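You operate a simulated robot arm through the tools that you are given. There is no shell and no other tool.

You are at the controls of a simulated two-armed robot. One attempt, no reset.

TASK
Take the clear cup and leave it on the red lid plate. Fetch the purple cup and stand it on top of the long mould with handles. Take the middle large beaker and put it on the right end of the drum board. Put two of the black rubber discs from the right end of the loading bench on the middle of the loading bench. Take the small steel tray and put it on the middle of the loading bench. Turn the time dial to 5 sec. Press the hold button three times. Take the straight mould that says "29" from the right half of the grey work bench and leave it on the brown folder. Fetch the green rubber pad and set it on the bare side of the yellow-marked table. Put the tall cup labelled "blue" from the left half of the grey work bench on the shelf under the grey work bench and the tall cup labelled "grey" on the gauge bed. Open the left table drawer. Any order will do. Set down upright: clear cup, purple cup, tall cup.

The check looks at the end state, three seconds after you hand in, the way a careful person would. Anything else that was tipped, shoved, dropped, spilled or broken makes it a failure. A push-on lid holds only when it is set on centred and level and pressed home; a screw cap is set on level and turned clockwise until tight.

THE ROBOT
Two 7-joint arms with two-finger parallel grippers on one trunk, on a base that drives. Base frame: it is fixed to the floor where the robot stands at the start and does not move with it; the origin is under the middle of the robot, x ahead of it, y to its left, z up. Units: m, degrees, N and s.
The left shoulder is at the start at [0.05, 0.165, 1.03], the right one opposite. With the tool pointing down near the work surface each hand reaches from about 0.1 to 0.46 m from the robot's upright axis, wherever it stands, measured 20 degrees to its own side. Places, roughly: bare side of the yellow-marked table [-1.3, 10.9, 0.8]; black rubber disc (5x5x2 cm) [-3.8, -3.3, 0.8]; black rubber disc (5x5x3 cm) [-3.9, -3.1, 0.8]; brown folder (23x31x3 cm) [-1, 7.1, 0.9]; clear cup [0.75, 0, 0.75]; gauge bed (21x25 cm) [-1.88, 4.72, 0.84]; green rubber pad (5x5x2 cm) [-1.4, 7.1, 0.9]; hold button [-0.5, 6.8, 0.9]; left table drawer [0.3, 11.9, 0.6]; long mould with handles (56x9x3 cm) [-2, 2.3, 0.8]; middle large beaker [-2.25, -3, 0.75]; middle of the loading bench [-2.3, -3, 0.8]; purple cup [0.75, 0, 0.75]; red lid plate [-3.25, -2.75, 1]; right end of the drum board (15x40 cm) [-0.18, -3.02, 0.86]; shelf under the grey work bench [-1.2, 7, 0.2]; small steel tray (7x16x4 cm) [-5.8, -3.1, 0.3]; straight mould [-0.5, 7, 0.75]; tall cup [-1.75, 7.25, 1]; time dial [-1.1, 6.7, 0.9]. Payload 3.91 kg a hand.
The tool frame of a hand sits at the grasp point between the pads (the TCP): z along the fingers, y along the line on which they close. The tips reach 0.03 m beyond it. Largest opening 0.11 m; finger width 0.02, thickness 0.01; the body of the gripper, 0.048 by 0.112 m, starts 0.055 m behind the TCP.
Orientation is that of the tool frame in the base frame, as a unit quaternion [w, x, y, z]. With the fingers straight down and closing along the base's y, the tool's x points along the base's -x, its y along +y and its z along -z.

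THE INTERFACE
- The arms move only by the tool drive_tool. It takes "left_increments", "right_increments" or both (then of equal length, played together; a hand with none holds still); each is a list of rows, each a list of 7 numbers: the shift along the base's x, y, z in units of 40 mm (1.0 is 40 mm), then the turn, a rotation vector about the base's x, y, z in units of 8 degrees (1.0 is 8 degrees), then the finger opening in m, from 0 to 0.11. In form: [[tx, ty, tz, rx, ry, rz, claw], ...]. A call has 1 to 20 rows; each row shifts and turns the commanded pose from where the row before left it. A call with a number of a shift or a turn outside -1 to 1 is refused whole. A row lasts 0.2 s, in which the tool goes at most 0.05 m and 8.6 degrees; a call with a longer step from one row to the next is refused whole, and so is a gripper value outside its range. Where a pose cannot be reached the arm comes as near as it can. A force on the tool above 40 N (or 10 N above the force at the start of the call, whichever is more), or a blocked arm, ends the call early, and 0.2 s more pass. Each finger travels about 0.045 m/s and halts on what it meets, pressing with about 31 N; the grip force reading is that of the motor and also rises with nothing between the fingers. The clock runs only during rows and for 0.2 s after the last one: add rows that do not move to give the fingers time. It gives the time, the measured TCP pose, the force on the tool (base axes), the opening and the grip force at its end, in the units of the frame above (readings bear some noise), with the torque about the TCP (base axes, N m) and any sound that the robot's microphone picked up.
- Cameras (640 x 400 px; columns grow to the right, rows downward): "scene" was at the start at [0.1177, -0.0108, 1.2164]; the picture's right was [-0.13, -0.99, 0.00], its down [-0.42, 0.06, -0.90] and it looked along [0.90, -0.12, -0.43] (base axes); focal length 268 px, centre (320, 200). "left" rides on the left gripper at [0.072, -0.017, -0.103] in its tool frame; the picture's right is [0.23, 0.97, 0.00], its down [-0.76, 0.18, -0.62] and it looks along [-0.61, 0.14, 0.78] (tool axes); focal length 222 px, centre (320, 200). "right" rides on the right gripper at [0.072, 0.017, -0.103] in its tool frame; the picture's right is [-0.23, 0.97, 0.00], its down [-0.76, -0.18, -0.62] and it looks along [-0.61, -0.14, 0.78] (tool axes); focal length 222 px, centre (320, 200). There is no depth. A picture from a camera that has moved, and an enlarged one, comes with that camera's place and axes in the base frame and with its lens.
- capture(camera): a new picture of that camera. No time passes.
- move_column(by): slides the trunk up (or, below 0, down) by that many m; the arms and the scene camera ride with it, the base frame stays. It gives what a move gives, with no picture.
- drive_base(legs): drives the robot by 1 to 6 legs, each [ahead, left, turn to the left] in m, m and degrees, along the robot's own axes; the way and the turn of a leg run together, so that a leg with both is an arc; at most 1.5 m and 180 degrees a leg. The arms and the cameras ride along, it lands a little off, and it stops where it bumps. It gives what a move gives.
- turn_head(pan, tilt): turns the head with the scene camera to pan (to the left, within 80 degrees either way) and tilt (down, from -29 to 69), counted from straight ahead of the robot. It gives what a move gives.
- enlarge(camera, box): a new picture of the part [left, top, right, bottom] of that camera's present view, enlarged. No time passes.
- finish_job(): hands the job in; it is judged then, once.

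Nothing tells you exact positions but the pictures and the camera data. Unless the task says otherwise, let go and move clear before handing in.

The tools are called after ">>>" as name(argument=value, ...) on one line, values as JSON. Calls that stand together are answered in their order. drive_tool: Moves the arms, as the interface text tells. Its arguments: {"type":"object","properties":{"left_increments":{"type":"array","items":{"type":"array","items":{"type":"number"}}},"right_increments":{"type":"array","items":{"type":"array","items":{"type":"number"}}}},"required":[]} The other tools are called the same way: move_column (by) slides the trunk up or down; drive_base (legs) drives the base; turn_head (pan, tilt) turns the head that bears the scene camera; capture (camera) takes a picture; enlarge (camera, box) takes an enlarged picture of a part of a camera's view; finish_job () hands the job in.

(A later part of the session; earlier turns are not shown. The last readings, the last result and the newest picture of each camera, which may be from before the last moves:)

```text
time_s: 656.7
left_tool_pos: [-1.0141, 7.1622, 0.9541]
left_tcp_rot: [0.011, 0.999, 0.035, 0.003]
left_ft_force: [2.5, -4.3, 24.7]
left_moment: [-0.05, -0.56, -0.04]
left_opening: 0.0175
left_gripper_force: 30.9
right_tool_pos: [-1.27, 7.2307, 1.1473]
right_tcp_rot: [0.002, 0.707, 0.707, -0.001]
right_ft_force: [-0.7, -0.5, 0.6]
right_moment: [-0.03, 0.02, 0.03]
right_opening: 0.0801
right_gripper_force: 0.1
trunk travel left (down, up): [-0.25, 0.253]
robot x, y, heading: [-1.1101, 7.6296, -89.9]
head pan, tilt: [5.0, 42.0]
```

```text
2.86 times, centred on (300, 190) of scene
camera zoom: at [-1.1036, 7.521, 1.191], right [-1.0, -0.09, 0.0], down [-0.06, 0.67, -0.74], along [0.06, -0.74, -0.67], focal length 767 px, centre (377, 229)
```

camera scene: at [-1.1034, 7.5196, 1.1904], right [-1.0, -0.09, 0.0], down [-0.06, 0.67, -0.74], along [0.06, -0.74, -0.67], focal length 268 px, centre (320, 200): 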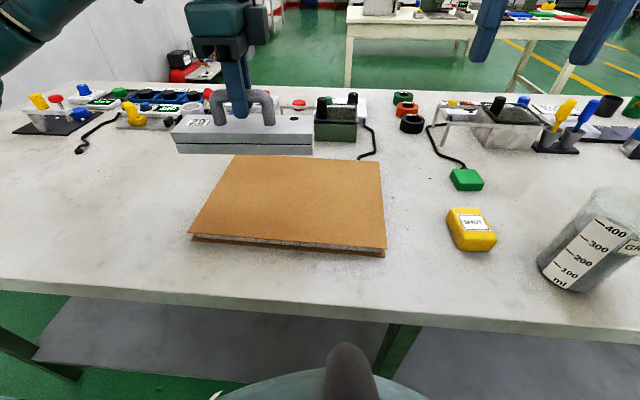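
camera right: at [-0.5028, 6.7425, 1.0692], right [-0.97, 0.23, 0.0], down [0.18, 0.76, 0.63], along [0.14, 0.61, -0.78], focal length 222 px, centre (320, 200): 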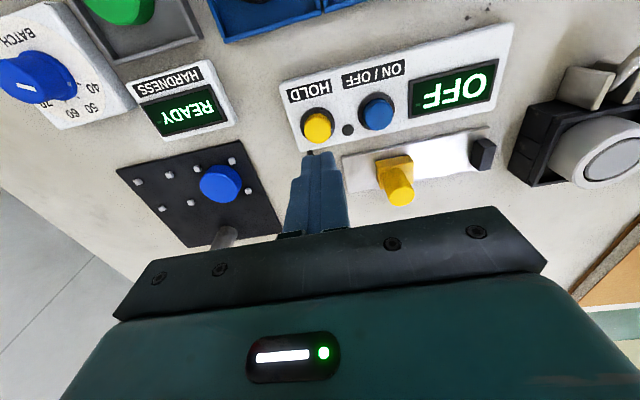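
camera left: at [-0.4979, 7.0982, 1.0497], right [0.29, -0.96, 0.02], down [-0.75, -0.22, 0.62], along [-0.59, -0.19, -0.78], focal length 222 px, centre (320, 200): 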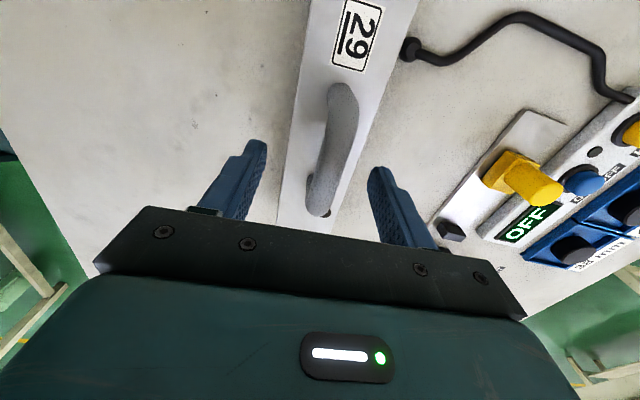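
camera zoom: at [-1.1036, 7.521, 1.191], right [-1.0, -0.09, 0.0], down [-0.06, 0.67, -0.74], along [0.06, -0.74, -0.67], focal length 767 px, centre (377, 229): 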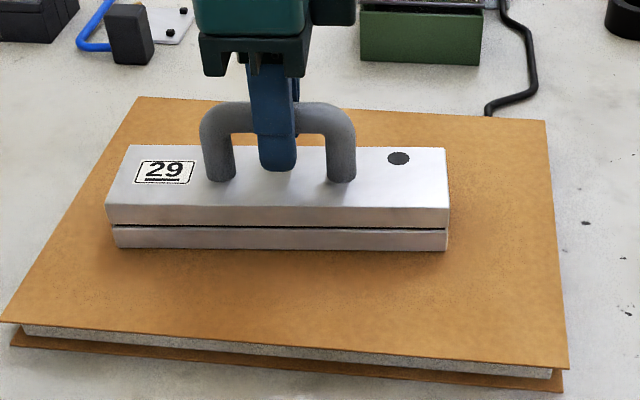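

The mould rests on the folder. Releasing.

>>> drive_tool(left_increments=[[0, 0, 0.07, 0, 0, 0, 0.0], [0, 0, 0, 0, 0, 0, 0.03], [0, 0, 0, 0, 0, 0, 0.06], [0, 0, 0, 0, 0, 0, 0.07], [0, 0, 0, 0, 0, 0, 0.07], [0, 0, 0.5, 0, 0, 0, 0.07], [0, 0, 1, 0, 0, 0, 0.07], [0, 0, 1, 0, 0, 0, 0.07], [0, 0, 1, 0, 0, 0, 0.07], [0, 0, 0, 0, 0, 0, 0.07]])

>>> capture(camera="scene")

```text
time_s: 658.9
left_tool_pos: [-1.0133, 7.1622, 1.0938]
left_tcp_rot: [0.007, 0.999, 0.035, 0.006]
left_ft_force: [-0.3, 0.4, -0.1]
left_moment: [0.02, -0.02, -0.01]
left_opening: 0.0698
left_gripper_force: 0.0
right_tool_pos: [-1.2698, 7.2282, 1.1465]
right_tcp_rot: [0.002, 0.707, 0.707, 0.0]
right_ft_force: [-0.4, -0.2, -1.4]
right_moment: [-0.01, 0.02, 0.0]
right_opening: 0.0803
right_gripper_force: 0.1
trunk travel left (down, up): [-0.25, 0.253]
robot x, y, heading: [-1.1084, 7.6301, -90.0]
head pan, tilt: [5.0, 42.0]
```

```text
taken
camera scene: at [-1.1034, 7.5198, 1.1904], right [-1.0, -0.09, 0.0], down [-0.06, 0.67, -0.74], along [0.06, -0.74, -0.67], focal length 268 px, centre (320, 200)
```

scene: 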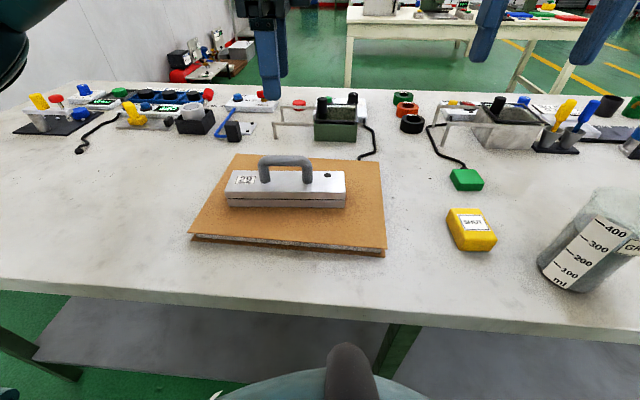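

The "29" mould is on the folder. Now let me look right at the tall cups and the pad.

>>> turn_head(pan=-40, tilt=35)

>>> capture(camera="scene")

>>> enlarge(camera="scene", box=[160, 100, 480, 300])

```text
time_s: 660.0
left_tool_pos: [-1.0126, 7.1619, 1.0923]
left_tcp_rot: [0.008, 0.999, 0.035, 0.004]
left_ft_force: [0.0, -0.1, 1.3]
left_moment: [-0.02, -0.01, 0.0]
left_opening: 0.07
left_gripper_force: 0.0
right_tool_pos: [-1.2706, 7.2286, 1.1468]
right_tcp_rot: [0.002, 0.707, 0.707, 0.0]
right_ft_force: [-0.1, -1.1, 0.2]
right_moment: [-0.01, 0.02, 0.03]
right_opening: 0.08
right_gripper_force: 0.1
trunk travel left (down, up): [-0.25, 0.253]
robot x, y, heading: [-1.1091, 7.6311, -90.1]
head pan, tilt: [-40.0, 35.0]
```

```text
taken
camera scene: at [-1.1673, 7.5357, 1.2009], right [-0.77, 0.64, 0.0], down [0.37, 0.44, -0.82], along [-0.53, -0.63, -0.57], focal length 268 px, centre (320, 200)
```

scene: 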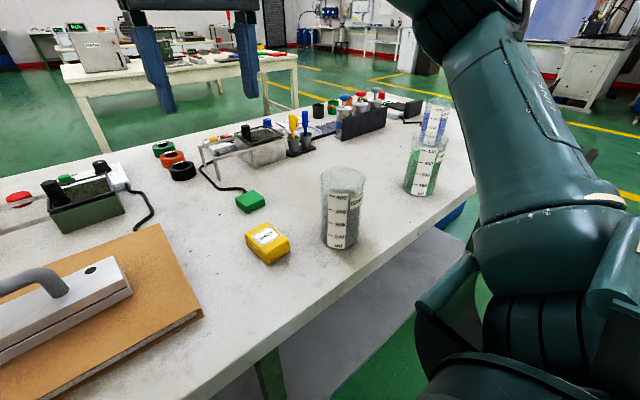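

```text
2.00 times, centred on (320, 200) of scene
camera zoom: at [-1.1673, 7.5357, 1.2009], right [-0.77, 0.64, 0.0], down [0.37, 0.44, -0.82], along [-0.53, -0.63, -0.57], focal length 537 px, centre (320, 200)
```

zoom: 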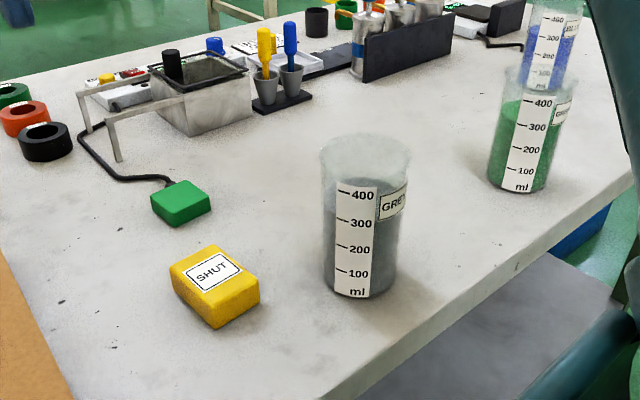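

Three 400 ml cups stand along the back edge: GREY (-1.43,7.28), GREEN (-1.68,7.28), BLUE (≈-1.93,7.28), rims z≈0.99. I'll move right to get the BLUE one with the right hand.

>>> drive_base(legs=[[-0.05, -0.68, 0]])

>>> turn_head(pan=-15, tilt=40)

>>> capture(camera="scene")

>>> capture(camera="right")

```text
time_s: 666.4
left_tool_pos: [-1.6964, 7.2113, 1.0919]
left_tcp_rot: [0.007, 0.999, 0.037, 0.005]
left_ft_force: [-1.2, -0.7, -0.3]
left_moment: [-0.01, 0.02, 0.0]
left_opening: 0.07
left_gripper_force: 0.0
right_tool_pos: [-1.9529, 7.2764, 1.1463]
right_tcp_rot: [0.002, 0.705, 0.709, -0.001]
right_ft_force: [-0.2, -0.8, 0.3]
right_moment: [0.0, 0.01, 0.02]
right_opening: 0.0802
right_gripper_force: 0.1
trunk travel left (down, up): [-0.25, 0.253]
robot x, y, heading: [-1.7899, 7.6796, -89.6]
head pan, tilt: [-40.0, 35.0]
```

```text
time_s: 667.3
left_tool_pos: [-1.6959, 7.2113, 1.0932]
left_tcp_rot: [0.008, 0.999, 0.036, 0.004]
left_ft_force: [0.1, -0.2, -0.4]
left_moment: [-0.02, -0.03, -0.02]
left_opening: 0.0699
left_gripper_force: 0.0
right_tool_pos: [-1.952, 7.2762, 1.1456]
right_tcp_rot: [0.002, 0.705, 0.71, 0.0]
right_ft_force: [-0.3, 0.5, -0.4]
right_moment: [0.03, -0.03, 0.0]
right_opening: 0.0799
right_gripper_force: 0.1
trunk travel left (down, up): [-0.25, 0.253]
robot x, y, heading: [-1.7939, 7.6799, -89.7]
head pan, tilt: [-15.0, 40.0]
```

```text
taken
camera scene: at [-1.8169, 7.5692, 1.1934], right [-0.97, 0.26, 0.0], down [0.16, 0.62, -0.77], along [-0.2, -0.74, -0.64], focal length 268 px, centre (320, 200)
```

scene: 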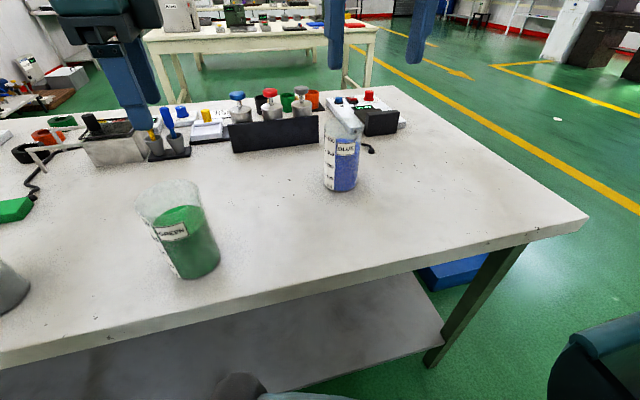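

```text
taken
camera right: at [-1.9363, 7.35, 1.2491], right [0.97, -0.22, 0.0], down [-0.17, -0.76, 0.62], along [-0.14, -0.61, -0.78], focal length 222 px, centre (320, 200)
```

right: 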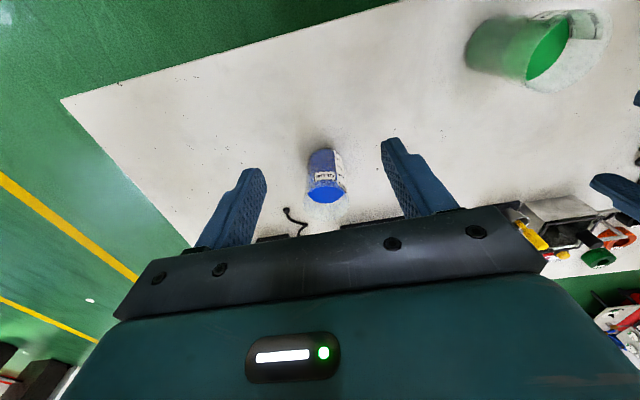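

>>> enlarge(camera="right", box=[270, 120, 390, 230])

>>> enlarge(camera="scene", box=[290, 80, 400, 210])

```text
3.64 times, centred on (330, 175) of right
camera zoom: at [-1.9363, 7.35, 1.2491], right [0.97, -0.22, 0.0], down [-0.17, -0.76, 0.62], along [-0.14, -0.61, -0.78], focal length 808 px, centre (284, 291)
```

zoom: 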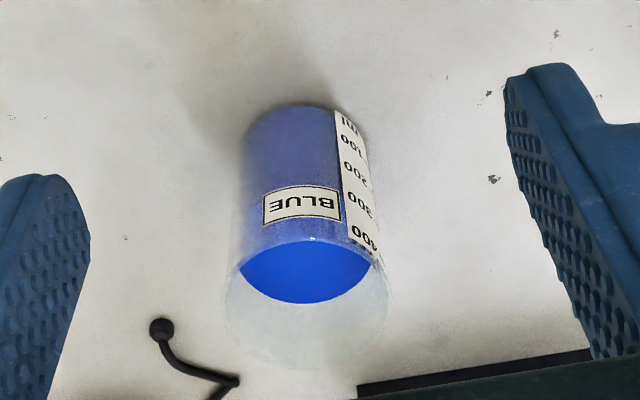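

```text
3.08 times, centred on (345, 145) of scene
camera zoom: at [-1.8169, 7.5692, 1.1934], right [-0.97, 0.26, 0.0], down [0.16, 0.62, -0.77], along [-0.2, -0.74, -0.64], focal length 826 px, centre (243, 369)
```

zoom: 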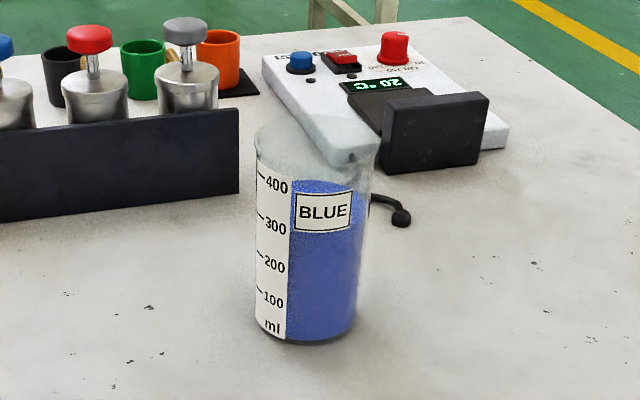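

BLUE confirmed at (-1.9755, 7.131), rim z≈0.982. Moving the right hand above it.

>>> drive_tool(right_increments=[[-0.15, -0.9, 0, 0, 0, 0, 0.1], [-0.15, -0.9, 0, 0, 0, 0, 0.1], [-0.15, -0.9, 0, 0, 0, 0, 0.1], [-0.14, -0.93, 0, 0, 0, 0, 0.1], [0, 0, -1, 0, 0, 0, 0.1], [0, 0, -1, 0, 0, 0, 0.1], [0, 0, -0.9, 0, 0, 0, 0.1], [0, 0, 0, 0, 0, 0, 0.1]])

>>> capture(camera="right")

>>> enlarge(camera="scene", box=[280, 40, 420, 210])

```text
time_s: 669.1
left_tool_pos: [-1.6959, 7.2084, 1.0931]
left_tcp_rot: [0.008, 0.999, 0.037, 0.006]
left_ft_force: [0.4, -0.6, 0.4]
left_moment: [0.0, -0.03, -0.01]
left_opening: 0.0699
left_gripper_force: 0.0
right_tool_pos: [-1.9758, 7.1324, 1.0285]
right_tcp_rot: [0.002, 0.705, 0.709, -0.001]
right_ft_force: [-0.2, -0.1, -0.2]
right_moment: [0.0, 0.0, -0.02]
right_opening: 0.0999
right_gripper_force: 0.1
trunk travel left (down, up): [-0.25, 0.253]
robot x, y, heading: [-1.7944, 7.6759, -90.0]
head pan, tilt: [-15.0, 40.0]
```

```text
taken
camera right: at [-1.9593, 7.2051, 1.132], right [0.98, -0.22, 0.0], down [-0.17, -0.76, 0.63], along [-0.14, -0.61, -0.78], focal length 222 px, centre (320, 200)
```

right: 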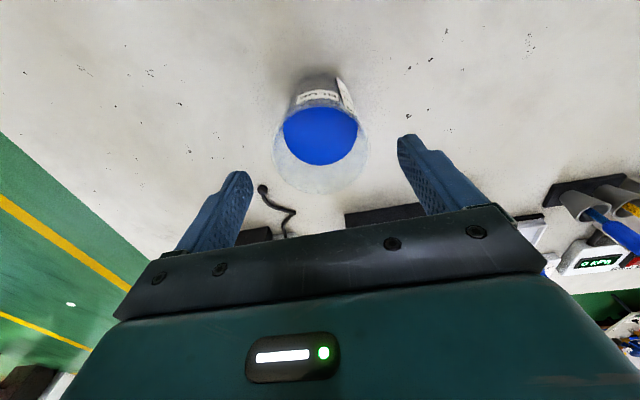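

```text
2.35 times, centred on (350, 125) of scene
camera zoom: at [-1.8168, 7.5693, 1.1934], right [-0.97, 0.26, 0.0], down [0.16, 0.62, -0.77], along [-0.2, -0.74, -0.64], focal length 632 px, centre (249, 376)
```

zoom: 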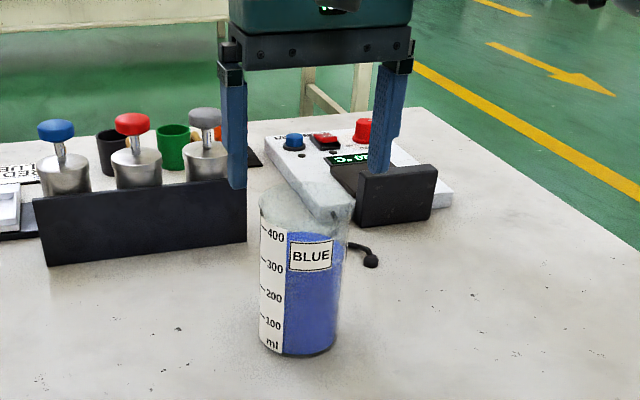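

Centred. Descend and grip the BLUE cup.

>>> drive_tool(right_increments=[[0.03, 0.02, -1, 0, 0, 0, 0.1], [0, 0, -0.9, 0, 0, 0, 0.1], [0, 0, -0.3, 0, 0, 0, 0.1], [0, 0, 0, 0, 0, 0, 0.08], [0, 0, 0, 0, 0, 0, 0.05], [0, 0, 0, 0, 0, 0, 0.05], [0, 0, 0, 0, 0, 0, 0.05], [0, 0, 0, 0, 0, 0, 0.05]])

>>> drive_tool(right_increments=[[0, 0, 0.5, 0, 0, 0, 0.05], [0, 0, 0.8, 0, 0, 0, 0.05], [0, 0, 0.8, 0, 0, 0, 0.05], [0, 0.3, 0.8, 0, 0, 0, 0.05], [0, 0.6, 0.5, 0, 0, 0, 0.05], [0, 0.6, 0, 0, 0, 0, 0.05], [0, 0.6, 0, 0, 0, 0, 0.05], [0, 0, 0, 0, 0, 0, 0.05]])

>>> capture(camera="scene")

```text
time_s: 670.9
left_tool_pos: [-1.6969, 7.2104, 1.0934]
left_tcp_rot: [0.008, 0.999, 0.036, 0.005]
left_ft_force: [0.0, -0.6, 0.6]
left_moment: [0.03, 0.02, -0.01]
left_opening: 0.0699
left_gripper_force: 0.2
right_tool_pos: [-1.974, 7.1326, 0.9425]
right_tcp_rot: [0.001, 0.705, 0.709, -0.001]
right_ft_force: [-1.1, -0.2, 0.6]
right_moment: [-0.04, 0.02, -0.02]
right_opening: 0.0738
right_gripper_force: 31.4
trunk travel left (down, up): [-0.25, 0.253]
robot x, y, heading: [-1.7901, 7.6765, -89.9]
head pan, tilt: [-15.0, 40.0]
```

```text
time_s: 672.7
left_tool_pos: [-1.6962, 7.2091, 1.0921]
left_tcp_rot: [0.007, 0.999, 0.036, 0.005]
left_ft_force: [-1.1, -1.0, 0.4]
left_moment: [0.02, 0.01, 0.04]
left_opening: 0.07
left_gripper_force: 0.1
right_tool_pos: [-1.976, 7.2164, 1.0781]
right_tcp_rot: [0.002, 0.705, 0.709, 0.0]
right_ft_force: [-0.6, -0.3, -4.1]
right_moment: [0.01, 0.03, 0.04]
right_opening: 0.0738
right_gripper_force: 30.9
trunk travel left (down, up): [-0.25, 0.253]
robot x, y, heading: [-1.7952, 7.6775, -89.8]
head pan, tilt: [-15.0, 40.0]
```

```text
taken
camera scene: at [-1.8169, 7.5689, 1.1933], right [-0.97, 0.26, 0.0], down [0.16, 0.62, -0.77], along [-0.2, -0.74, -0.64], focal length 268 px, centre (320, 200)
```

scene: 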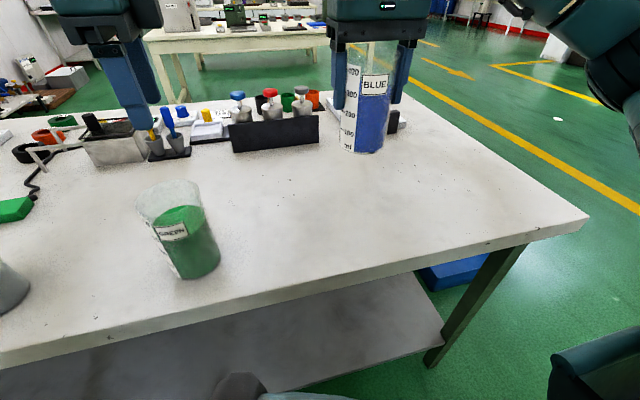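

BLUE cup held (≈4 N). I'll back off, lower the trunk, tuck the left hand in, and bring the cup down to shelf height in front of the bench.

>>> drive_base(legs=[[-0.38, 0.22, 0]])

>>> move_column(by=-0.25)

>>> drive_tool(right_increments=[[0, 0, -0.9, 0, 0, 0, 0.05], [0, 0, -0.9, 0, 0, 0, 0.05], [0, 0, -0.9, 0, 0, 0, 0.05], [0, 0, -0.9, 0, 0, 0, 0.05], [0, 0, -0.9, 0, 0, 0, 0.05], [0, 0, -0.9, 0, 0, 0, 0.05], [0, 0, -0.9, 0, 0, 0, 0.05], [0, 0, -0.9, 0, 0, 0, 0.05], [0, 0, -0.9, 0, 0, 0, 0.05], [0, 0, -0.9, 0, 0, 0, 0.05], [0, 0, -0.9, 0, 0, 0, 0.05], [0, 0, 0, 0, 0, 0, 0.05]], left_increments=[[0.4, 0.6, 0.3, 0, 0, 0, 0.07], [0.4, 0.6, 0.3, 0, 0, 0, 0.07], [0.4, 0.6, 0.3, 0, 0, 0, 0.07], [0.4, 0.6, 0, 0, 0, 0, 0.07], [0.4, 0.6, 0, 0, 0, 0, 0.07], [0.4, 0.6, 0, 0, 0, 0, 0.07], [0.4, 0.6, 0, 0, 0, 0, 0.07], [0.4, 0.6, 0, 0, 0, 0, 0.07], [0.4, 0.6, 0, 0, 0, 0, 0.07], [0, 0.6, 0, 0, 0, 0, 0.07], [0, 0.4, 0, 0, 0, 0, 0.07], [0, 0, 0, 0, 0, 0, 0.07]])

>>> turn_head(pan=-5, tilt=40)

>>> capture(camera="scene")

>>> capture(camera="right")

```text
time_s: 675.4
left_tool_pos: [-1.4775, 7.5939, 1.0924]
left_tcp_rot: [0.007, 0.999, 0.039, 0.004]
left_ft_force: [0.2, -0.3, 1.3]
left_moment: [-0.01, 0.01, 0.02]
left_opening: 0.0701
left_gripper_force: 0.1
right_tool_pos: [-1.7565, 7.5989, 1.0796]
right_tcp_rot: [0.002, 0.703, 0.711, 0.0]
right_ft_force: [0.3, 0.2, -3.7]
right_moment: [0.01, 0.02, 0.0]
right_opening: 0.0737
right_gripper_force: 30.8
trunk travel left (down, up): [-0.25, 0.253]
robot x, y, heading: [-1.5765, 8.0593, -89.7]
head pan, tilt: [-15.0, 40.0]
```

```text
time_s: 678.0
left_tool_pos: [-1.4772, 7.5929, 0.8426]
left_tcp_rot: [0.007, 0.999, 0.04, 0.004]
left_ft_force: [-0.4, -0.2, -0.4]
left_moment: [0.0, 0.02, 0.0]
left_opening: 0.0698
left_gripper_force: 0.1
right_tool_pos: [-1.7554, 7.5973, 0.8289]
right_tcp_rot: [0.002, 0.703, 0.711, -0.001]
right_ft_force: [1.1, 0.4, -4.6]
right_moment: [0.07, 0.0, 0.01]
right_opening: 0.0741
right_gripper_force: 31.4
trunk travel left (down, up): [0.0, 0.503]
robot x, y, heading: [-1.5761, 8.0636, -89.5]
head pan, tilt: [-15.0, 40.0]
```

```text
time_s: 680.6
left_tool_pos: [-1.3325, 7.8507, 0.879]
left_tcp_rot: [0.007, 0.999, 0.041, 0.006]
left_ft_force: [0.3, 0.6, 0.2]
left_moment: [0.01, -0.01, -0.01]
left_opening: 0.07
left_gripper_force: 0.1
right_tool_pos: [-1.7562, 7.5975, 0.4315]
right_tcp_rot: [0.001, 0.703, 0.711, -0.001]
right_ft_force: [0.1, -0.1, -4.2]
right_moment: [-0.04, 0.0, 0.0]
right_opening: 0.0738
right_gripper_force: 31.1
trunk travel left (down, up): [0.0, 0.503]
robot x, y, heading: [-1.5733, 8.0592, -89.4]
head pan, tilt: [-15.0, 40.0]
```

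```text
time_s: 681.3
left_tool_pos: [-1.3332, 7.8496, 0.8782]
left_tcp_rot: [0.006, 0.999, 0.04, 0.004]
left_ft_force: [0.5, -0.4, 0.2]
left_moment: [0.01, 0.03, -0.05]
left_opening: 0.0702
left_gripper_force: 0.1
right_tool_pos: [-1.7562, 7.5972, 0.4314]
right_tcp_rot: [0.002, 0.703, 0.711, 0.0]
right_ft_force: [0.3, -0.7, -4.6]
right_moment: [0.04, 0.02, -0.01]
right_opening: 0.0735
right_gripper_force: 31.4
trunk travel left (down, up): [0.0, 0.503]
robot x, y, heading: [-1.5746, 8.06, -89.6]
head pan, tilt: [-5.0, 40.0]
```

```text
taken
camera scene: at [-1.5853, 7.9485, 0.9434], right [-1.0, 0.08, 0.0], down [0.05, 0.64, -0.77], along [-0.06, -0.76, -0.64], focal length 268 px, centre (320, 200)
```

scene: 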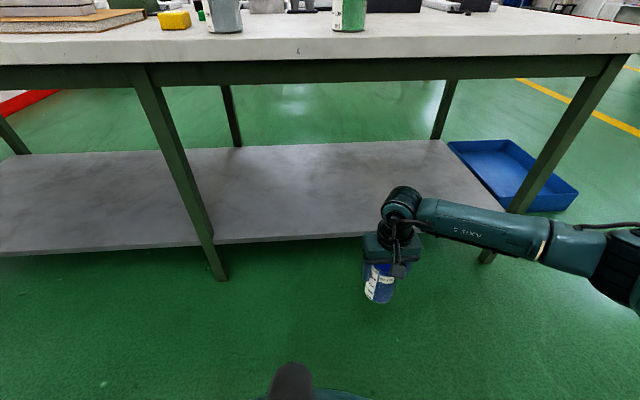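

```text
taken
camera right: at [-1.7408, 7.6711, 0.5347], right [0.98, -0.22, 0.0], down [-0.17, -0.76, 0.62], along [-0.13, -0.61, -0.78], focal length 222 px, centre (320, 200)
```

right: 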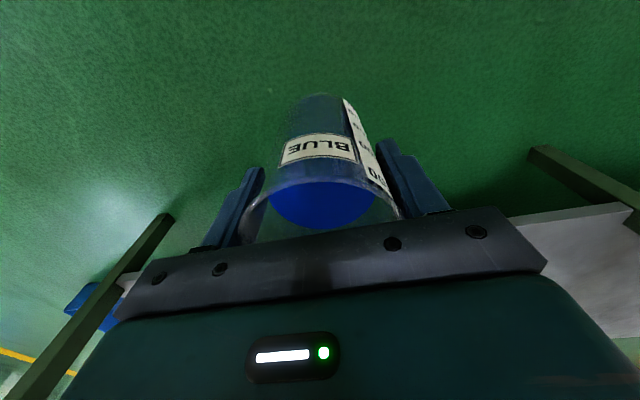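

The shelf (z≈0.227, edge y≈7.30) is clear between the legs. I'll tuck the left hand a little more and drive forward so the cup comes over the shelf.

>>> drive_tool(left_increments=[[0.3, 0.6, 0.3, 0, 0, 0, 0.07], [0.3, 0.6, 0.3, 0, 0, 0, 0.07], [0.3, 0.6, 0.3, 0, 0, 0, 0.07]], right_increments=[[0, 0, 0, 0, 0, 0, 0.05], [0, 0, 0, 0, 0, 0, 0.05], [0, 0, 0, 0, 0, 0, 0.05]])

>>> drive_base(legs=[[0.25, 0, 0]])

>>> turn_head(pan=-15, tilt=52)

>>> capture(camera="scene")

```text
time_s: 682.1
left_tool_pos: [-1.3334, 7.9109, 0.8921]
left_tcp_rot: [0.008, 0.999, 0.042, 0.005]
left_ft_force: [-1.0, 0.2, -1.5]
left_moment: [0.0, 0.0, -0.03]
left_opening: 0.0699
left_gripper_force: 0.0
left hand out of reach, approached as far as the arm can: row 2, 3
right_tool_pos: [-1.7564, 7.5982, 0.4314]
right_tcp_rot: [0.001, 0.703, 0.711, 0.001]
right_ft_force: [-0.4, 0.1, -4.0]
right_moment: [0.02, 0.01, 0.02]
right_opening: 0.0739
right_gripper_force: 30.8
trunk travel left (down, up): [0.0, 0.503]
robot x, y, heading: [-1.5789, 8.0625, -89.5]
head pan, tilt: [-5.0, 40.0]
```

```text
time_s: 683.9
left_tool_pos: [-1.3307, 7.661, 0.8907]
left_tcp_rot: [0.007, 0.999, 0.042, 0.005]
left_ft_force: [0.4, 0.5, 0.6]
left_moment: [0.0, 0.02, 0.01]
left_opening: 0.0701
left_gripper_force: 0.0
right_tool_pos: [-1.7539, 7.3476, 0.431]
right_tcp_rot: [0.001, 0.702, 0.712, 0.0]
right_ft_force: [-0.3, 0.7, -2.9]
right_moment: [0.03, 0.0, 0.02]
right_opening: 0.0737
right_gripper_force: 30.9
trunk travel left (down, up): [0.0, 0.503]
robot x, y, heading: [-1.5695, 7.8119, -89.2]
head pan, tilt: [-5.0, 40.0]
```

```text
time_s: 684.7
left_tool_pos: [-1.3306, 7.6611, 0.8913]
left_tcp_rot: [0.008, 0.999, 0.042, 0.005]
left_ft_force: [-0.7, -0.3, 0.4]
left_moment: [-0.01, -0.01, 0.0]
left_opening: 0.0703
left_gripper_force: 0.0
right_tool_pos: [-1.7537, 7.3458, 0.4324]
right_tcp_rot: [0.001, 0.702, 0.712, 0.0]
right_ft_force: [-0.4, 0.3, -4.0]
right_moment: [0.02, 0.01, 0.03]
right_opening: 0.0735
right_gripper_force: 30.6
trunk travel left (down, up): [0.0, 0.503]
robot x, y, heading: [-1.5728, 7.8104, -88.9]
head pan, tilt: [-15.0, 52.0]
```

```text
taken
camera scene: at [-1.5942, 7.7098, 0.9266], right [-0.97, 0.25, 0.0], down [0.19, 0.76, -0.62], along [-0.15, -0.6, -0.79], focal length 268 px, centre (320, 200)
```

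scene: 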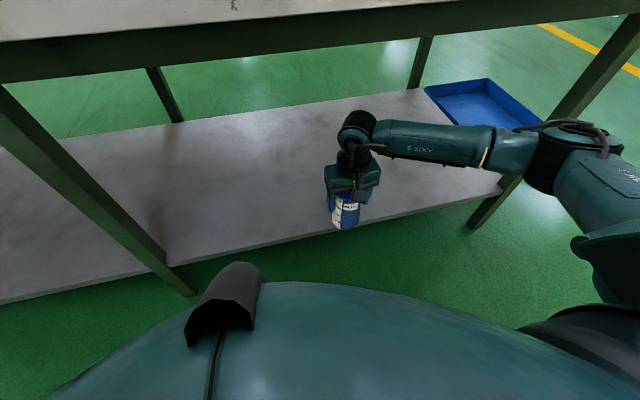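

>>> drive_base(legs=[[0.13, 0, -0.8]])

>>> capture(camera="scene")

>>> capture(camera="right")

```text
time_s: 686.0
left_tool_pos: [-1.3331, 7.5281, 0.8912]
left_tcp_rot: [0.008, 0.999, 0.034, 0.005]
left_ft_force: [0.1, -0.5, -0.7]
left_moment: [0.0, 0.01, 0.0]
left_opening: 0.0697
left_gripper_force: 0.0
right_tool_pos: [-1.7588, 7.2191, 0.4321]
right_tcp_rot: [0.001, 0.707, 0.708, 0.0]
right_ft_force: [0.7, 0.4, -4.3]
right_moment: [0.03, 0.0, 0.0]
right_opening: 0.0735
right_gripper_force: 31.4
trunk travel left (down, up): [0.0, 0.503]
robot x, y, heading: [-1.5709, 7.6859, -90.0]
head pan, tilt: [-15.0, 52.0]
```

```text
taken
camera scene: at [-1.595, 7.5806, 0.9265], right [-0.97, 0.26, 0.0], down [0.2, 0.76, -0.62], along [-0.16, -0.59, -0.79], focal length 268 px, centre (320, 200)
```

scene: 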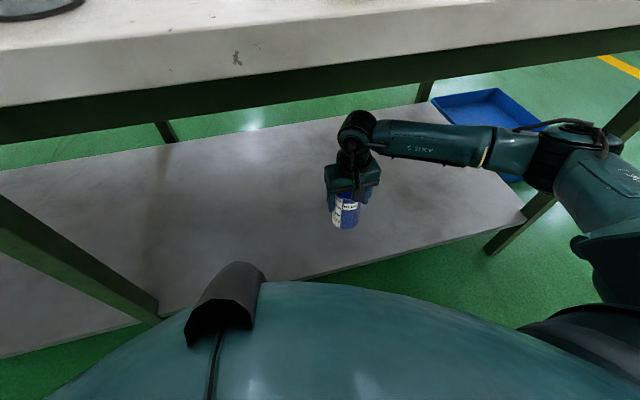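

```text
taken
camera right: at [-1.7418, 7.2931, 0.5346], right [0.97, -0.23, 0.0], down [-0.18, -0.76, 0.62], along [-0.14, -0.61, -0.78], focal length 222 px, centre (320, 200)
```

right: 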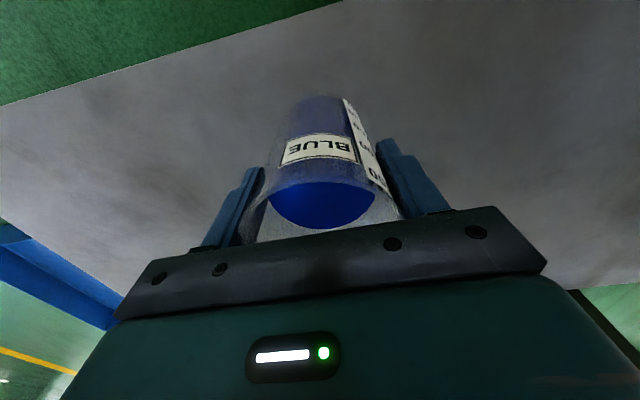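

Over the shelf. Extend 4 cm further and lower.

>>> drive_tool(right_increments=[[0, -0.5, -0.3, 0, 0, 0, 0.05], [0, -0.5, -0.5, 0, 0, 0, 0.05], [0, 0, -0.6, 0, 0, 0, 0.05], [0, 0, -0.6, 0, 0, 0, 0.05], [0, 0, -0.3, 0, 0, 0, 0.05], [0, 0, 0, 0, 0, 0, 0.05]])

>>> enlarge(camera="scene", box=[260, 80, 460, 260])

```text
time_s: 687.4
left_tool_pos: [-1.3322, 7.5277, 0.8925]
left_tcp_rot: [0.008, 0.999, 0.034, 0.005]
left_ft_force: [0.4, 0.4, 0.4]
left_moment: [0.03, 0.02, 0.0]
left_opening: 0.0701
left_gripper_force: 0.1
right_tool_pos: [-1.7583, 7.1798, 0.3378]
right_tcp_rot: [0.001, 0.707, 0.707, 0.0]
right_ft_force: [-0.3, 0.0, -4.1]
right_moment: [0.0, 0.0, -0.02]
right_opening: 0.0736
right_gripper_force: 31.3
trunk travel left (down, up): [0.0, 0.503]
robot x, y, heading: [-1.5708, 7.6825, -90.2]
head pan, tilt: [-15.0, 52.0]
```

```text
2.22 times, centred on (360, 170) of scene
camera zoom: at [-1.595, 7.5805, 0.9265], right [-0.97, 0.26, 0.0], down [0.2, 0.76, -0.62], along [-0.16, -0.59, -0.79], focal length 596 px, centre (231, 267)
```

zoom: 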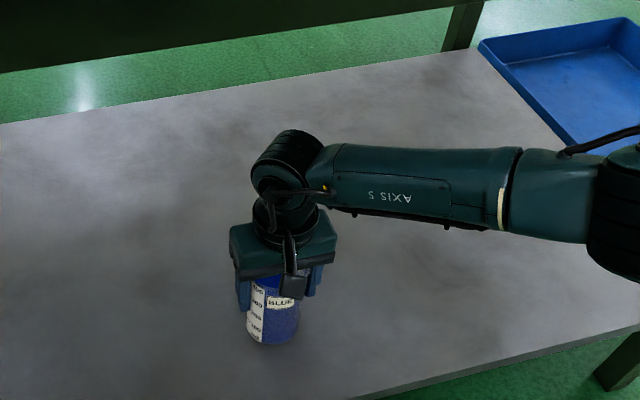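

>>> drive_tool(right_increments=[[0, 0, -0.12, 0, 0, 0, 0.05], [0, 0, -0.1, 0, 0, 0, 0.05], [0, 0, -0.08, 0, 0, 0, 0.05], [0, 0, -0.06, 0, 0, 0, 0.05], [0, 0, -0.06, 0, 0, 0, 0.05], [0, 0, -0.06, 0, 0, 0, 0.05], [0, 0, 0, 0, 0, 0, 0.05]])

```text
time_s: 689.0
left_tool_pos: [-1.3324, 7.5289, 0.8916]
left_tcp_rot: [0.008, 0.999, 0.034, 0.003]
left_ft_force: [-0.6, -0.7, -0.5]
left_moment: [0.02, -0.02, -0.02]
left_opening: 0.07
left_gripper_force: 0.1
right_tool_pos: [-1.7585, 7.1782, 0.3221]
right_tcp_rot: [0.003, 0.708, 0.706, -0.003]
right_ft_force: [0.9, -6.0, 22.6]
right_moment: [0.14, 0.06, 0.04]
right_opening: 0.0719
right_gripper_force: 31.2
trunk travel left (down, up): [0.0, 0.503]
robot x, y, heading: [-1.5678, 7.6814, -90.1]
head pan, tilt: [-15.0, 52.0]
```

Contact on the shelf. Release and lift clear.

>>> drive_tool(right_increments=[[0, 0, 0.06, 0, 0, 0, 0.05], [0, 0, 0.02, 0, 0, 0, 0.06], [0, 0, 0, 0, 0, 0, 0.08], [0, 0, 0, 0, 0, 0, 0.095], [0, 0, 0, 0, 0, 0, 0.1], [0, 0, 0, 0, 0, 0, 0.1], [0, 0, 0.5, 0, 0, 0, 0.1], [0, 0, 1, 0, 0, 0, 0.1], [0, 0, 1, 0, 0, 0, 0.1], [0, 0, 0.4, 0, 0, 0, 0.1], [0, 0, 0, 0, 0, 0, 0.1]])

>>> capture(camera="right")

>>> enlarge(camera="scene", box=[260, 80, 460, 260])

```text
time_s: 691.4
left_tool_pos: [-1.3325, 7.5284, 0.8916]
left_tcp_rot: [0.008, 0.999, 0.034, 0.005]
left_ft_force: [-0.2, -0.1, 0.2]
left_moment: [-0.02, -0.03, -0.01]
left_opening: 0.0697
left_gripper_force: 0.0
right_tool_pos: [-1.7594, 7.1812, 0.4411]
right_tcp_rot: [0.001, 0.707, 0.707, 0.0]
right_ft_force: [0.3, -0.3, -0.1]
right_moment: [0.01, 0.01, 0.02]
right_opening: 0.1003
right_gripper_force: 0.0
trunk travel left (down, up): [0.0, 0.503]
robot x, y, heading: [-1.5725, 7.6813, -90.1]
head pan, tilt: [-15.0, 52.0]
```

```text
taken
camera right: at [-1.7422, 7.254, 0.5434], right [0.97, -0.23, 0.0], down [-0.18, -0.76, 0.62], along [-0.14, -0.61, -0.78], focal length 222 px, centre (320, 200)
```

right: 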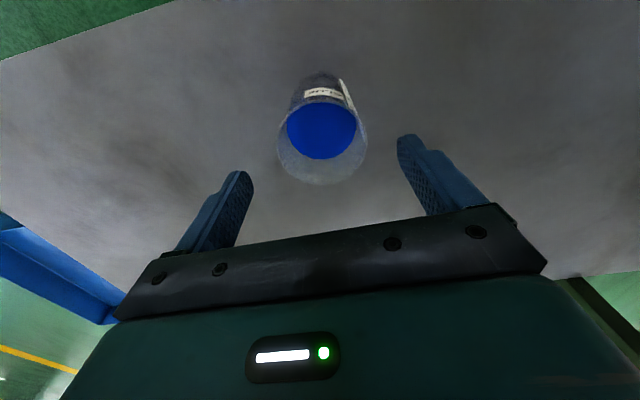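

```text
2.22 times, centred on (360, 170) of scene
camera zoom: at [-1.5949, 7.5807, 0.9266], right [-0.97, 0.26, 0.0], down [0.2, 0.76, -0.62], along [-0.16, -0.59, -0.79], focal length 596 px, centre (231, 267)
```

zoom: 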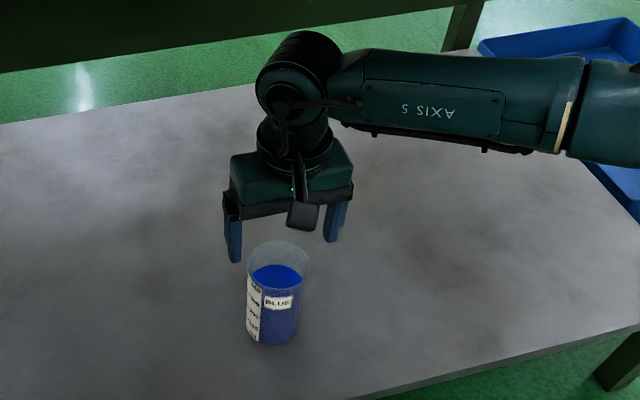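

The BLUE cup stands on the shelf. Backing out, raising the trunk, and restoring arm postures.

>>> drive_base(legs=[[-0.42, 0, 0]])

>>> move_column(by=0.25)

>>> drive_tool(right_increments=[[0, 0, 1, 0, 0, 0, 0.1], [0, 0, 1, 0, 0, 0, 0.1], [0, 0, 1, 0, 0, 0, 0.1], [0, 0, 1, 0, 0, 0, 0.1], [0, 0, 1, 0, 0, 0, 0.1], [0, 0, 1, 0, 0, 0, 0.1], [0, 0, 1, 0, 0, 0, 0.1], [0, 0, 1, 0, 0, 0, 0.1], [0, 0, 1, 0, 0, 0, 0.1], [0, 0, 1, 0, 0, 0, 0.1], [0, 0, 0.5, 0, 0, 0, 0.1], [0, 0, 0, 0, 0, 0, 0.1]], left_increments=[[-0.1, -0.5, 0, 0, 0, 0.982, 0.08], [-0.1, -0.5, 0, 0, 0, 0.982, 0.08], [-0.1, -0.5, 0, 0, 0, 0.982, 0.08], [-0.1, -0.5, 0, 0, 0, 0.982, 0.08], [-0.1, -0.5, 0, 0, 0, 0.982, 0.08], [-0.1, -0.5, 0, 0, 0, 0.982, 0.08], [-0.1, -0.5, 0, 0, 0, 0.982, 0.08], [-0.1, -0.5, 0, 0, 0, 0.982, 0.08], [-0.1, -0.5, 0, 0, 0, 0.982, 0.08], [-0.1, -0.5, 0, 0, 0, 0.982, 0.08], [-0.1, -0.5, 0, 0, 0, 0.98, 0.08], [0, 0, 0, 0, 0, 0, 0.08]])

>>> turn_head(pan=0, tilt=40)

>>> capture(camera="scene")

```text
time_s: 693.9
left_tool_pos: [-1.332, 7.9489, 0.8909]
left_tcp_rot: [0.007, 0.999, 0.035, 0.005]
left_ft_force: [-0.6, -0.1, -0.4]
left_moment: [-0.02, -0.01, 0.03]
left_opening: 0.0702
left_gripper_force: 0.0
right_tool_pos: [-1.7585, 7.5995, 0.4398]
right_tcp_rot: [0.001, 0.706, 0.708, -0.001]
right_ft_force: [-0.8, -1.0, 0.0]
right_moment: [0.0, -0.03, 0.01]
right_opening: 0.0998
right_gripper_force: 0.0
trunk travel left (down, up): [0.0, 0.503]
robot x, y, heading: [-1.5727, 8.1024, -89.8]
head pan, tilt: [-15.0, 52.0]
```

```text
time_s: 696.5
left_tool_pos: [-1.3313, 7.9484, 1.141]
left_tcp_rot: [0.008, 0.999, 0.036, 0.004]
left_ft_force: [0.8, 0.1, 0.8]
left_moment: [0.04, -0.02, -0.03]
left_opening: 0.07
left_gripper_force: 0.0
right_tool_pos: [-1.7574, 7.5996, 0.6893]
right_tcp_rot: [0.001, 0.707, 0.708, -0.001]
right_ft_force: [-0.5, -0.1, -0.3]
right_moment: [-0.02, -0.02, -0.01]
right_opening: 0.0999
right_gripper_force: 0.0
trunk travel left (down, up): [-0.25, 0.253]
robot x, y, heading: [-1.5705, 8.1031, -89.8]
head pan, tilt: [-15.0, 52.0]
```

```text
time_s: 699.1
left_tool_pos: [-1.3759, 7.7275, 1.1409]
left_tcp_rot: [0.002, 0.704, 0.711, 0.009]
left_ft_force: [0.1, 0.5, 0.2]
left_moment: [-0.01, -0.03, 0.02]
left_opening: 0.08
left_gripper_force: 0.0
right_tool_pos: [-1.7569, 7.5995, 1.1113]
right_tcp_rot: [0.001, 0.707, 0.707, 0.0]
right_ft_force: [-0.8, 0.1, 0.3]
right_moment: [0.02, -0.03, -0.03]
right_opening: 0.1
right_gripper_force: 0.1
trunk travel left (down, up): [-0.25, 0.253]
robot x, y, heading: [-1.5744, 8.104, -89.9]
head pan, tilt: [-15.0, 52.0]
```

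```text
time_s: 699.9
left_tool_pos: [-1.3759, 7.7296, 1.1403]
left_tcp_rot: [0.003, 0.704, 0.71, 0.009]
left_ft_force: [0.3, 0.5, 0.0]
left_moment: [0.0, -0.03, -0.04]
left_opening: 0.0798
left_gripper_force: 0.2
right_tool_pos: [-1.7575, 7.5997, 1.1096]
right_tcp_rot: [0.001, 0.707, 0.708, -0.001]
right_ft_force: [0.1, -0.8, -0.5]
right_moment: [0.0, -0.02, 0.02]
right_opening: 0.0998
right_gripper_force: 0.0
trunk travel left (down, up): [-0.25, 0.253]
robot x, y, heading: [-1.5738, 8.102, -90.0]
head pan, tilt: [0.0, 40.0]
```

```text
taken
camera scene: at [-1.5752, 7.9878, 1.1934], right [-1.0, 0.0, 0.0], down [0.0, 0.64, -0.77], along [0.0, -0.77, -0.64], focal length 268 px, centre (320, 200)
```

scene: 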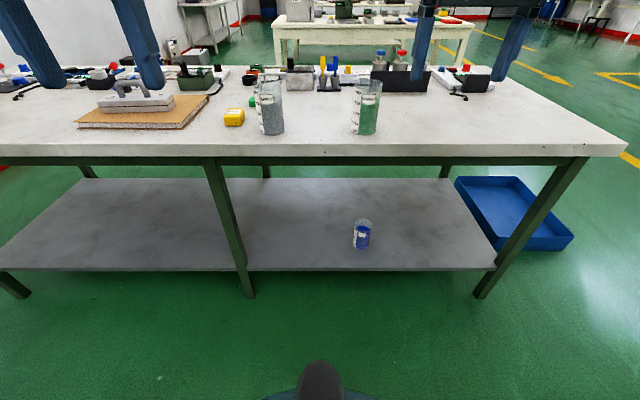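

>>> drive_base(legs=[[0.42, 0.3, 0]])

>>> turn_head(pan=-8, tilt=45)

>>> capture(camera="scene")

>>> capture(camera="right")

>>> capture(camera="left")

```text
time_s: 703.1
left_tool_pos: [-1.0738, 7.3066, 1.1399]
left_tcp_rot: [0.002, 0.703, 0.711, 0.009]
left_ft_force: [1.2, -0.5, 1.3]
left_moment: [-0.02, -0.02, 0.0]
left_opening: 0.0802
left_gripper_force: 0.0
right_tool_pos: [-1.4565, 7.1766, 1.1089]
right_tcp_rot: [0.001, 0.705, 0.709, -0.001]
right_ft_force: [0.5, -0.8, 0.9]
right_moment: [0.0, 0.01, 0.02]
right_opening: 0.0997
right_gripper_force: 0.1
trunk travel left (down, up): [-0.25, 0.253]
robot x, y, heading: [-1.275, 7.6794, -90.1]
head pan, tilt: [0.0, 40.0]
```

```text
time_s: 703.8
left_tool_pos: [-1.074, 7.3071, 1.1407]
left_tcp_rot: [0.003, 0.704, 0.71, 0.008]
left_ft_force: [0.0, 0.2, -0.4]
left_moment: [0.03, 0.01, 0.01]
left_opening: 0.0799
left_gripper_force: 0.1
right_tool_pos: [-1.4548, 7.1762, 1.1103]
right_tcp_rot: [0.002, 0.706, 0.709, 0.0]
right_ft_force: [0.0, -0.3, 0.6]
right_moment: [0.02, -0.01, 0.01]
right_opening: 0.1001
right_gripper_force: 0.1
trunk travel left (down, up): [-0.25, 0.253]
robot x, y, heading: [-1.274, 7.6768, -90.0]
head pan, tilt: [-8.0, 45.0]
```

```text
taken
camera scene: at [-1.2851, 7.57, 1.1862], right [-0.99, 0.14, 0.0], down [0.1, 0.7, -0.71], along [-0.1, -0.7, -0.71], focal length 268 px, centre (320, 200)
```

scene: 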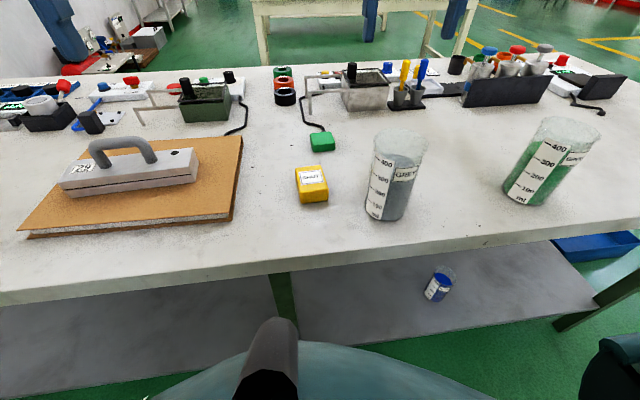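

```text
taken
camera right: at [-1.4395, 7.2503, 1.2132], right [0.97, -0.22, 0.0], down [-0.18, -0.76, 0.62], along [-0.14, -0.61, -0.78], focal length 222 px, centre (320, 200)
```

right: 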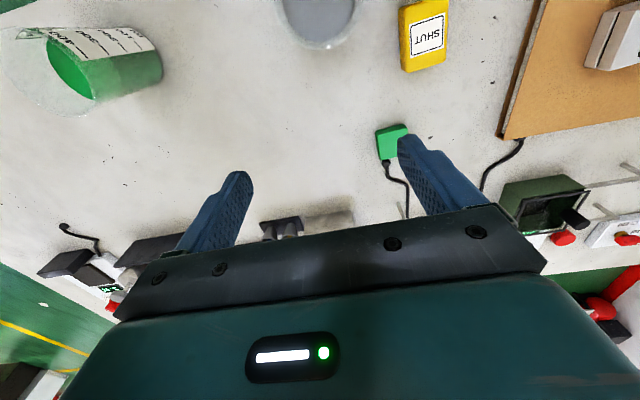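

```text
taken
camera left: at [-1.0933, 7.3793, 1.244], right [0.97, 0.24, 0.02], down [0.18, -0.77, 0.62], along [0.16, -0.6, -0.78], focal length 222 px, centre (320, 200)
```

left: 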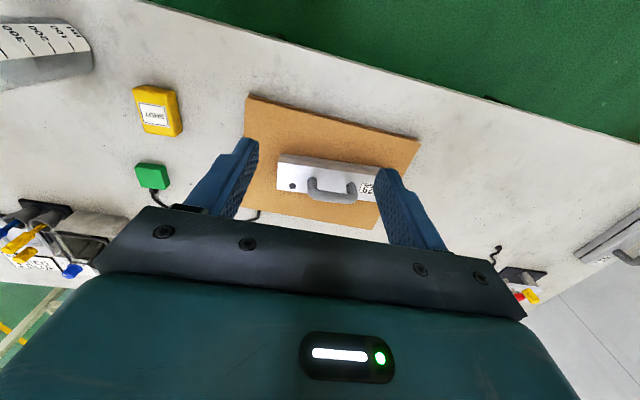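

>>> enlarge(camera="scene", box=[280, 100, 440, 230])

>>> enlarge(camera="right", box=[280, 0, 460, 180])

>>> enlarge(camera="left", box=[100, 120, 220, 230])

```text
3.08 times, centred on (360, 165) of scene
camera zoom: at [-1.2851, 7.57, 1.1862], right [-0.99, 0.14, 0.0], down [0.1, 0.7, -0.71], along [-0.1, -0.7, -0.71], focal length 826 px, centre (197, 308)
```

zoom: 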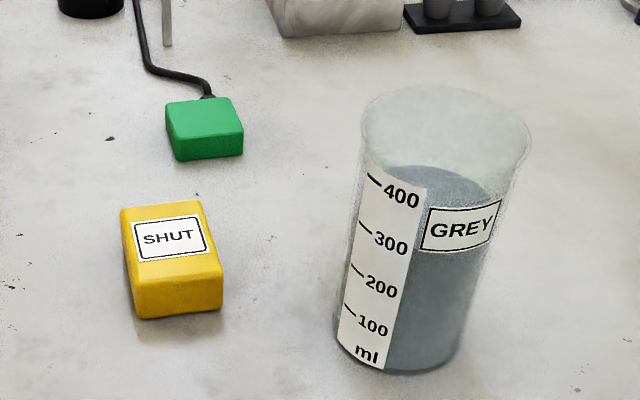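

```text
2.22 times, centred on (370, 90) of right
camera zoom: at [-1.4395, 7.2503, 1.2132], right [0.97, -0.22, 0.0], down [-0.18, -0.76, 0.62], along [-0.14, -0.61, -0.78], focal length 494 px, centre (209, 444)
```

zoom: 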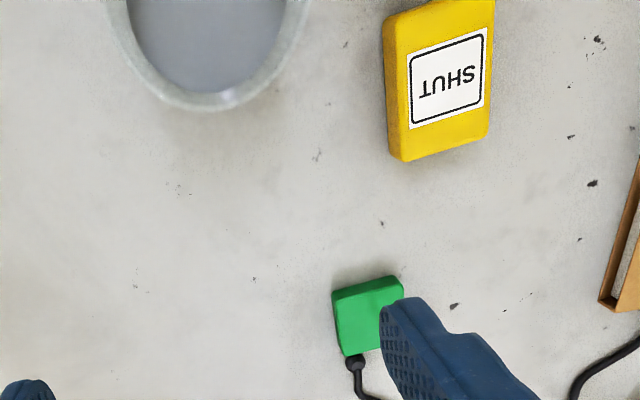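

```text
3.64 times, centred on (160, 175) of left
camera zoom: at [-1.0933, 7.3793, 1.244], right [0.97, 0.24, 0.02], down [0.18, -0.77, 0.62], along [0.16, -0.6, -0.78], focal length 808 px, centre (902, 291)
```

zoom: 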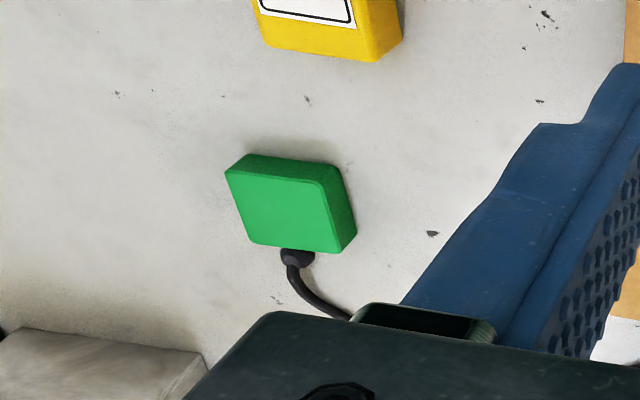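

The green pad's centre is about (-1.362, 7.060), top z≈0.865. I'll move a bit closer and take it with the right hand.

>>> drive_base(legs=[[0.055, 0, 0]])

>>> drive_tool(right_increments=[[0.75, -0.45, 0, 0, 0, 0.3, 0.08], [0.75, -0.45, 0, 0, 0, 0.26, 0.08], [0.78, -0.45, 0, 0, 0, 0, 0.08], [0, 0, -1, 0, 0, 0, 0.08], [0, 0, -1, 0, 0, 0, 0.08], [0, 0, -1, 0, 0, 0, 0.08], [0, 0, -1, 0, 0, 0, 0.08], [0, 0, 0, 0, 0, 0, 0.08]])

>>> capture(camera="right")

>>> enlarge(camera="scene", box=[260, 60, 400, 190])

```text
time_s: 704.7
left_tool_pos: [-1.0748, 7.2516, 1.1409]
left_tcp_rot: [0.003, 0.703, 0.711, 0.009]
left_ft_force: [-0.4, 0.9, -1.1]
left_moment: [0.05, -0.04, 0.03]
left_opening: 0.0799
left_gripper_force: 0.1
right_tool_pos: [-1.4555, 7.1218, 1.1099]
right_tcp_rot: [0.001, 0.706, 0.708, 0.0]
right_ft_force: [-0.4, -0.3, -0.1]
right_moment: [-0.01, 0.01, -0.02]
right_opening: 0.1002
right_gripper_force: 0.0
trunk travel left (down, up): [-0.25, 0.253]
robot x, y, heading: [-1.2695, 7.6229, -89.7]
head pan, tilt: [-8.0, 45.0]
```

```text
time_s: 706.5
left_tool_pos: [-1.0732, 7.2534, 1.1408]
left_tcp_rot: [0.002, 0.703, 0.711, 0.008]
left_ft_force: [0.1, 0.4, -0.1]
left_moment: [0.04, 0.08, 0.0]
left_opening: 0.0799
left_gripper_force: 0.0
right_tool_pos: [-1.364, 7.0676, 0.9504]
right_tcp_rot: [0.001, 0.678, 0.735, 0.0]
right_ft_force: [-0.8, 1.4, 0.7]
right_moment: [-0.01, -0.02, -0.01]
right_opening: 0.08
right_gripper_force: 0.0
trunk travel left (down, up): [-0.25, 0.253]
robot x, y, heading: [-1.2714, 7.6233, -89.7]
head pan, tilt: [-8.0, 45.0]
```

```text
taken
camera right: at [-1.3535, 7.1421, 1.0534], right [0.99, -0.15, 0.0], down [-0.12, -0.77, 0.62], along [-0.09, -0.62, -0.78], focal length 222 px, centre (320, 200)
```

right: 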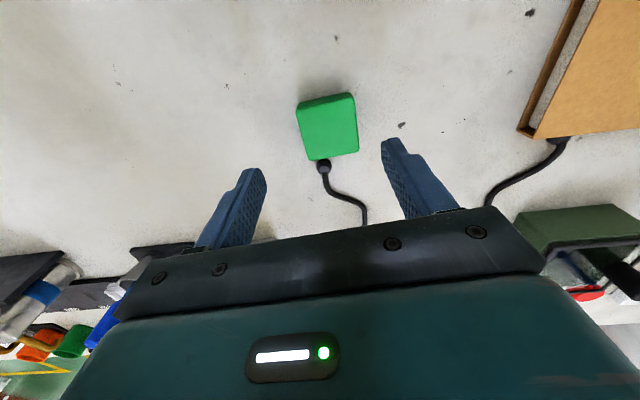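

```text
3.08 times, centred on (330, 125) of scene
camera zoom: at [-1.2849, 7.5153, 1.1862], right [-0.99, 0.14, 0.0], down [0.1, 0.7, -0.71], along [-0.1, -0.7, -0.71], focal length 826 px, centre (289, 431)
```

zoom: 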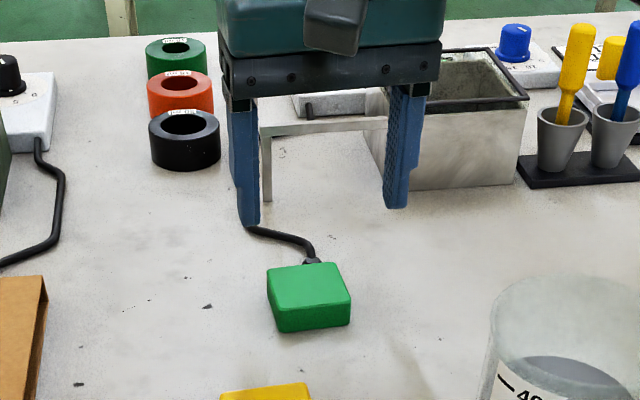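

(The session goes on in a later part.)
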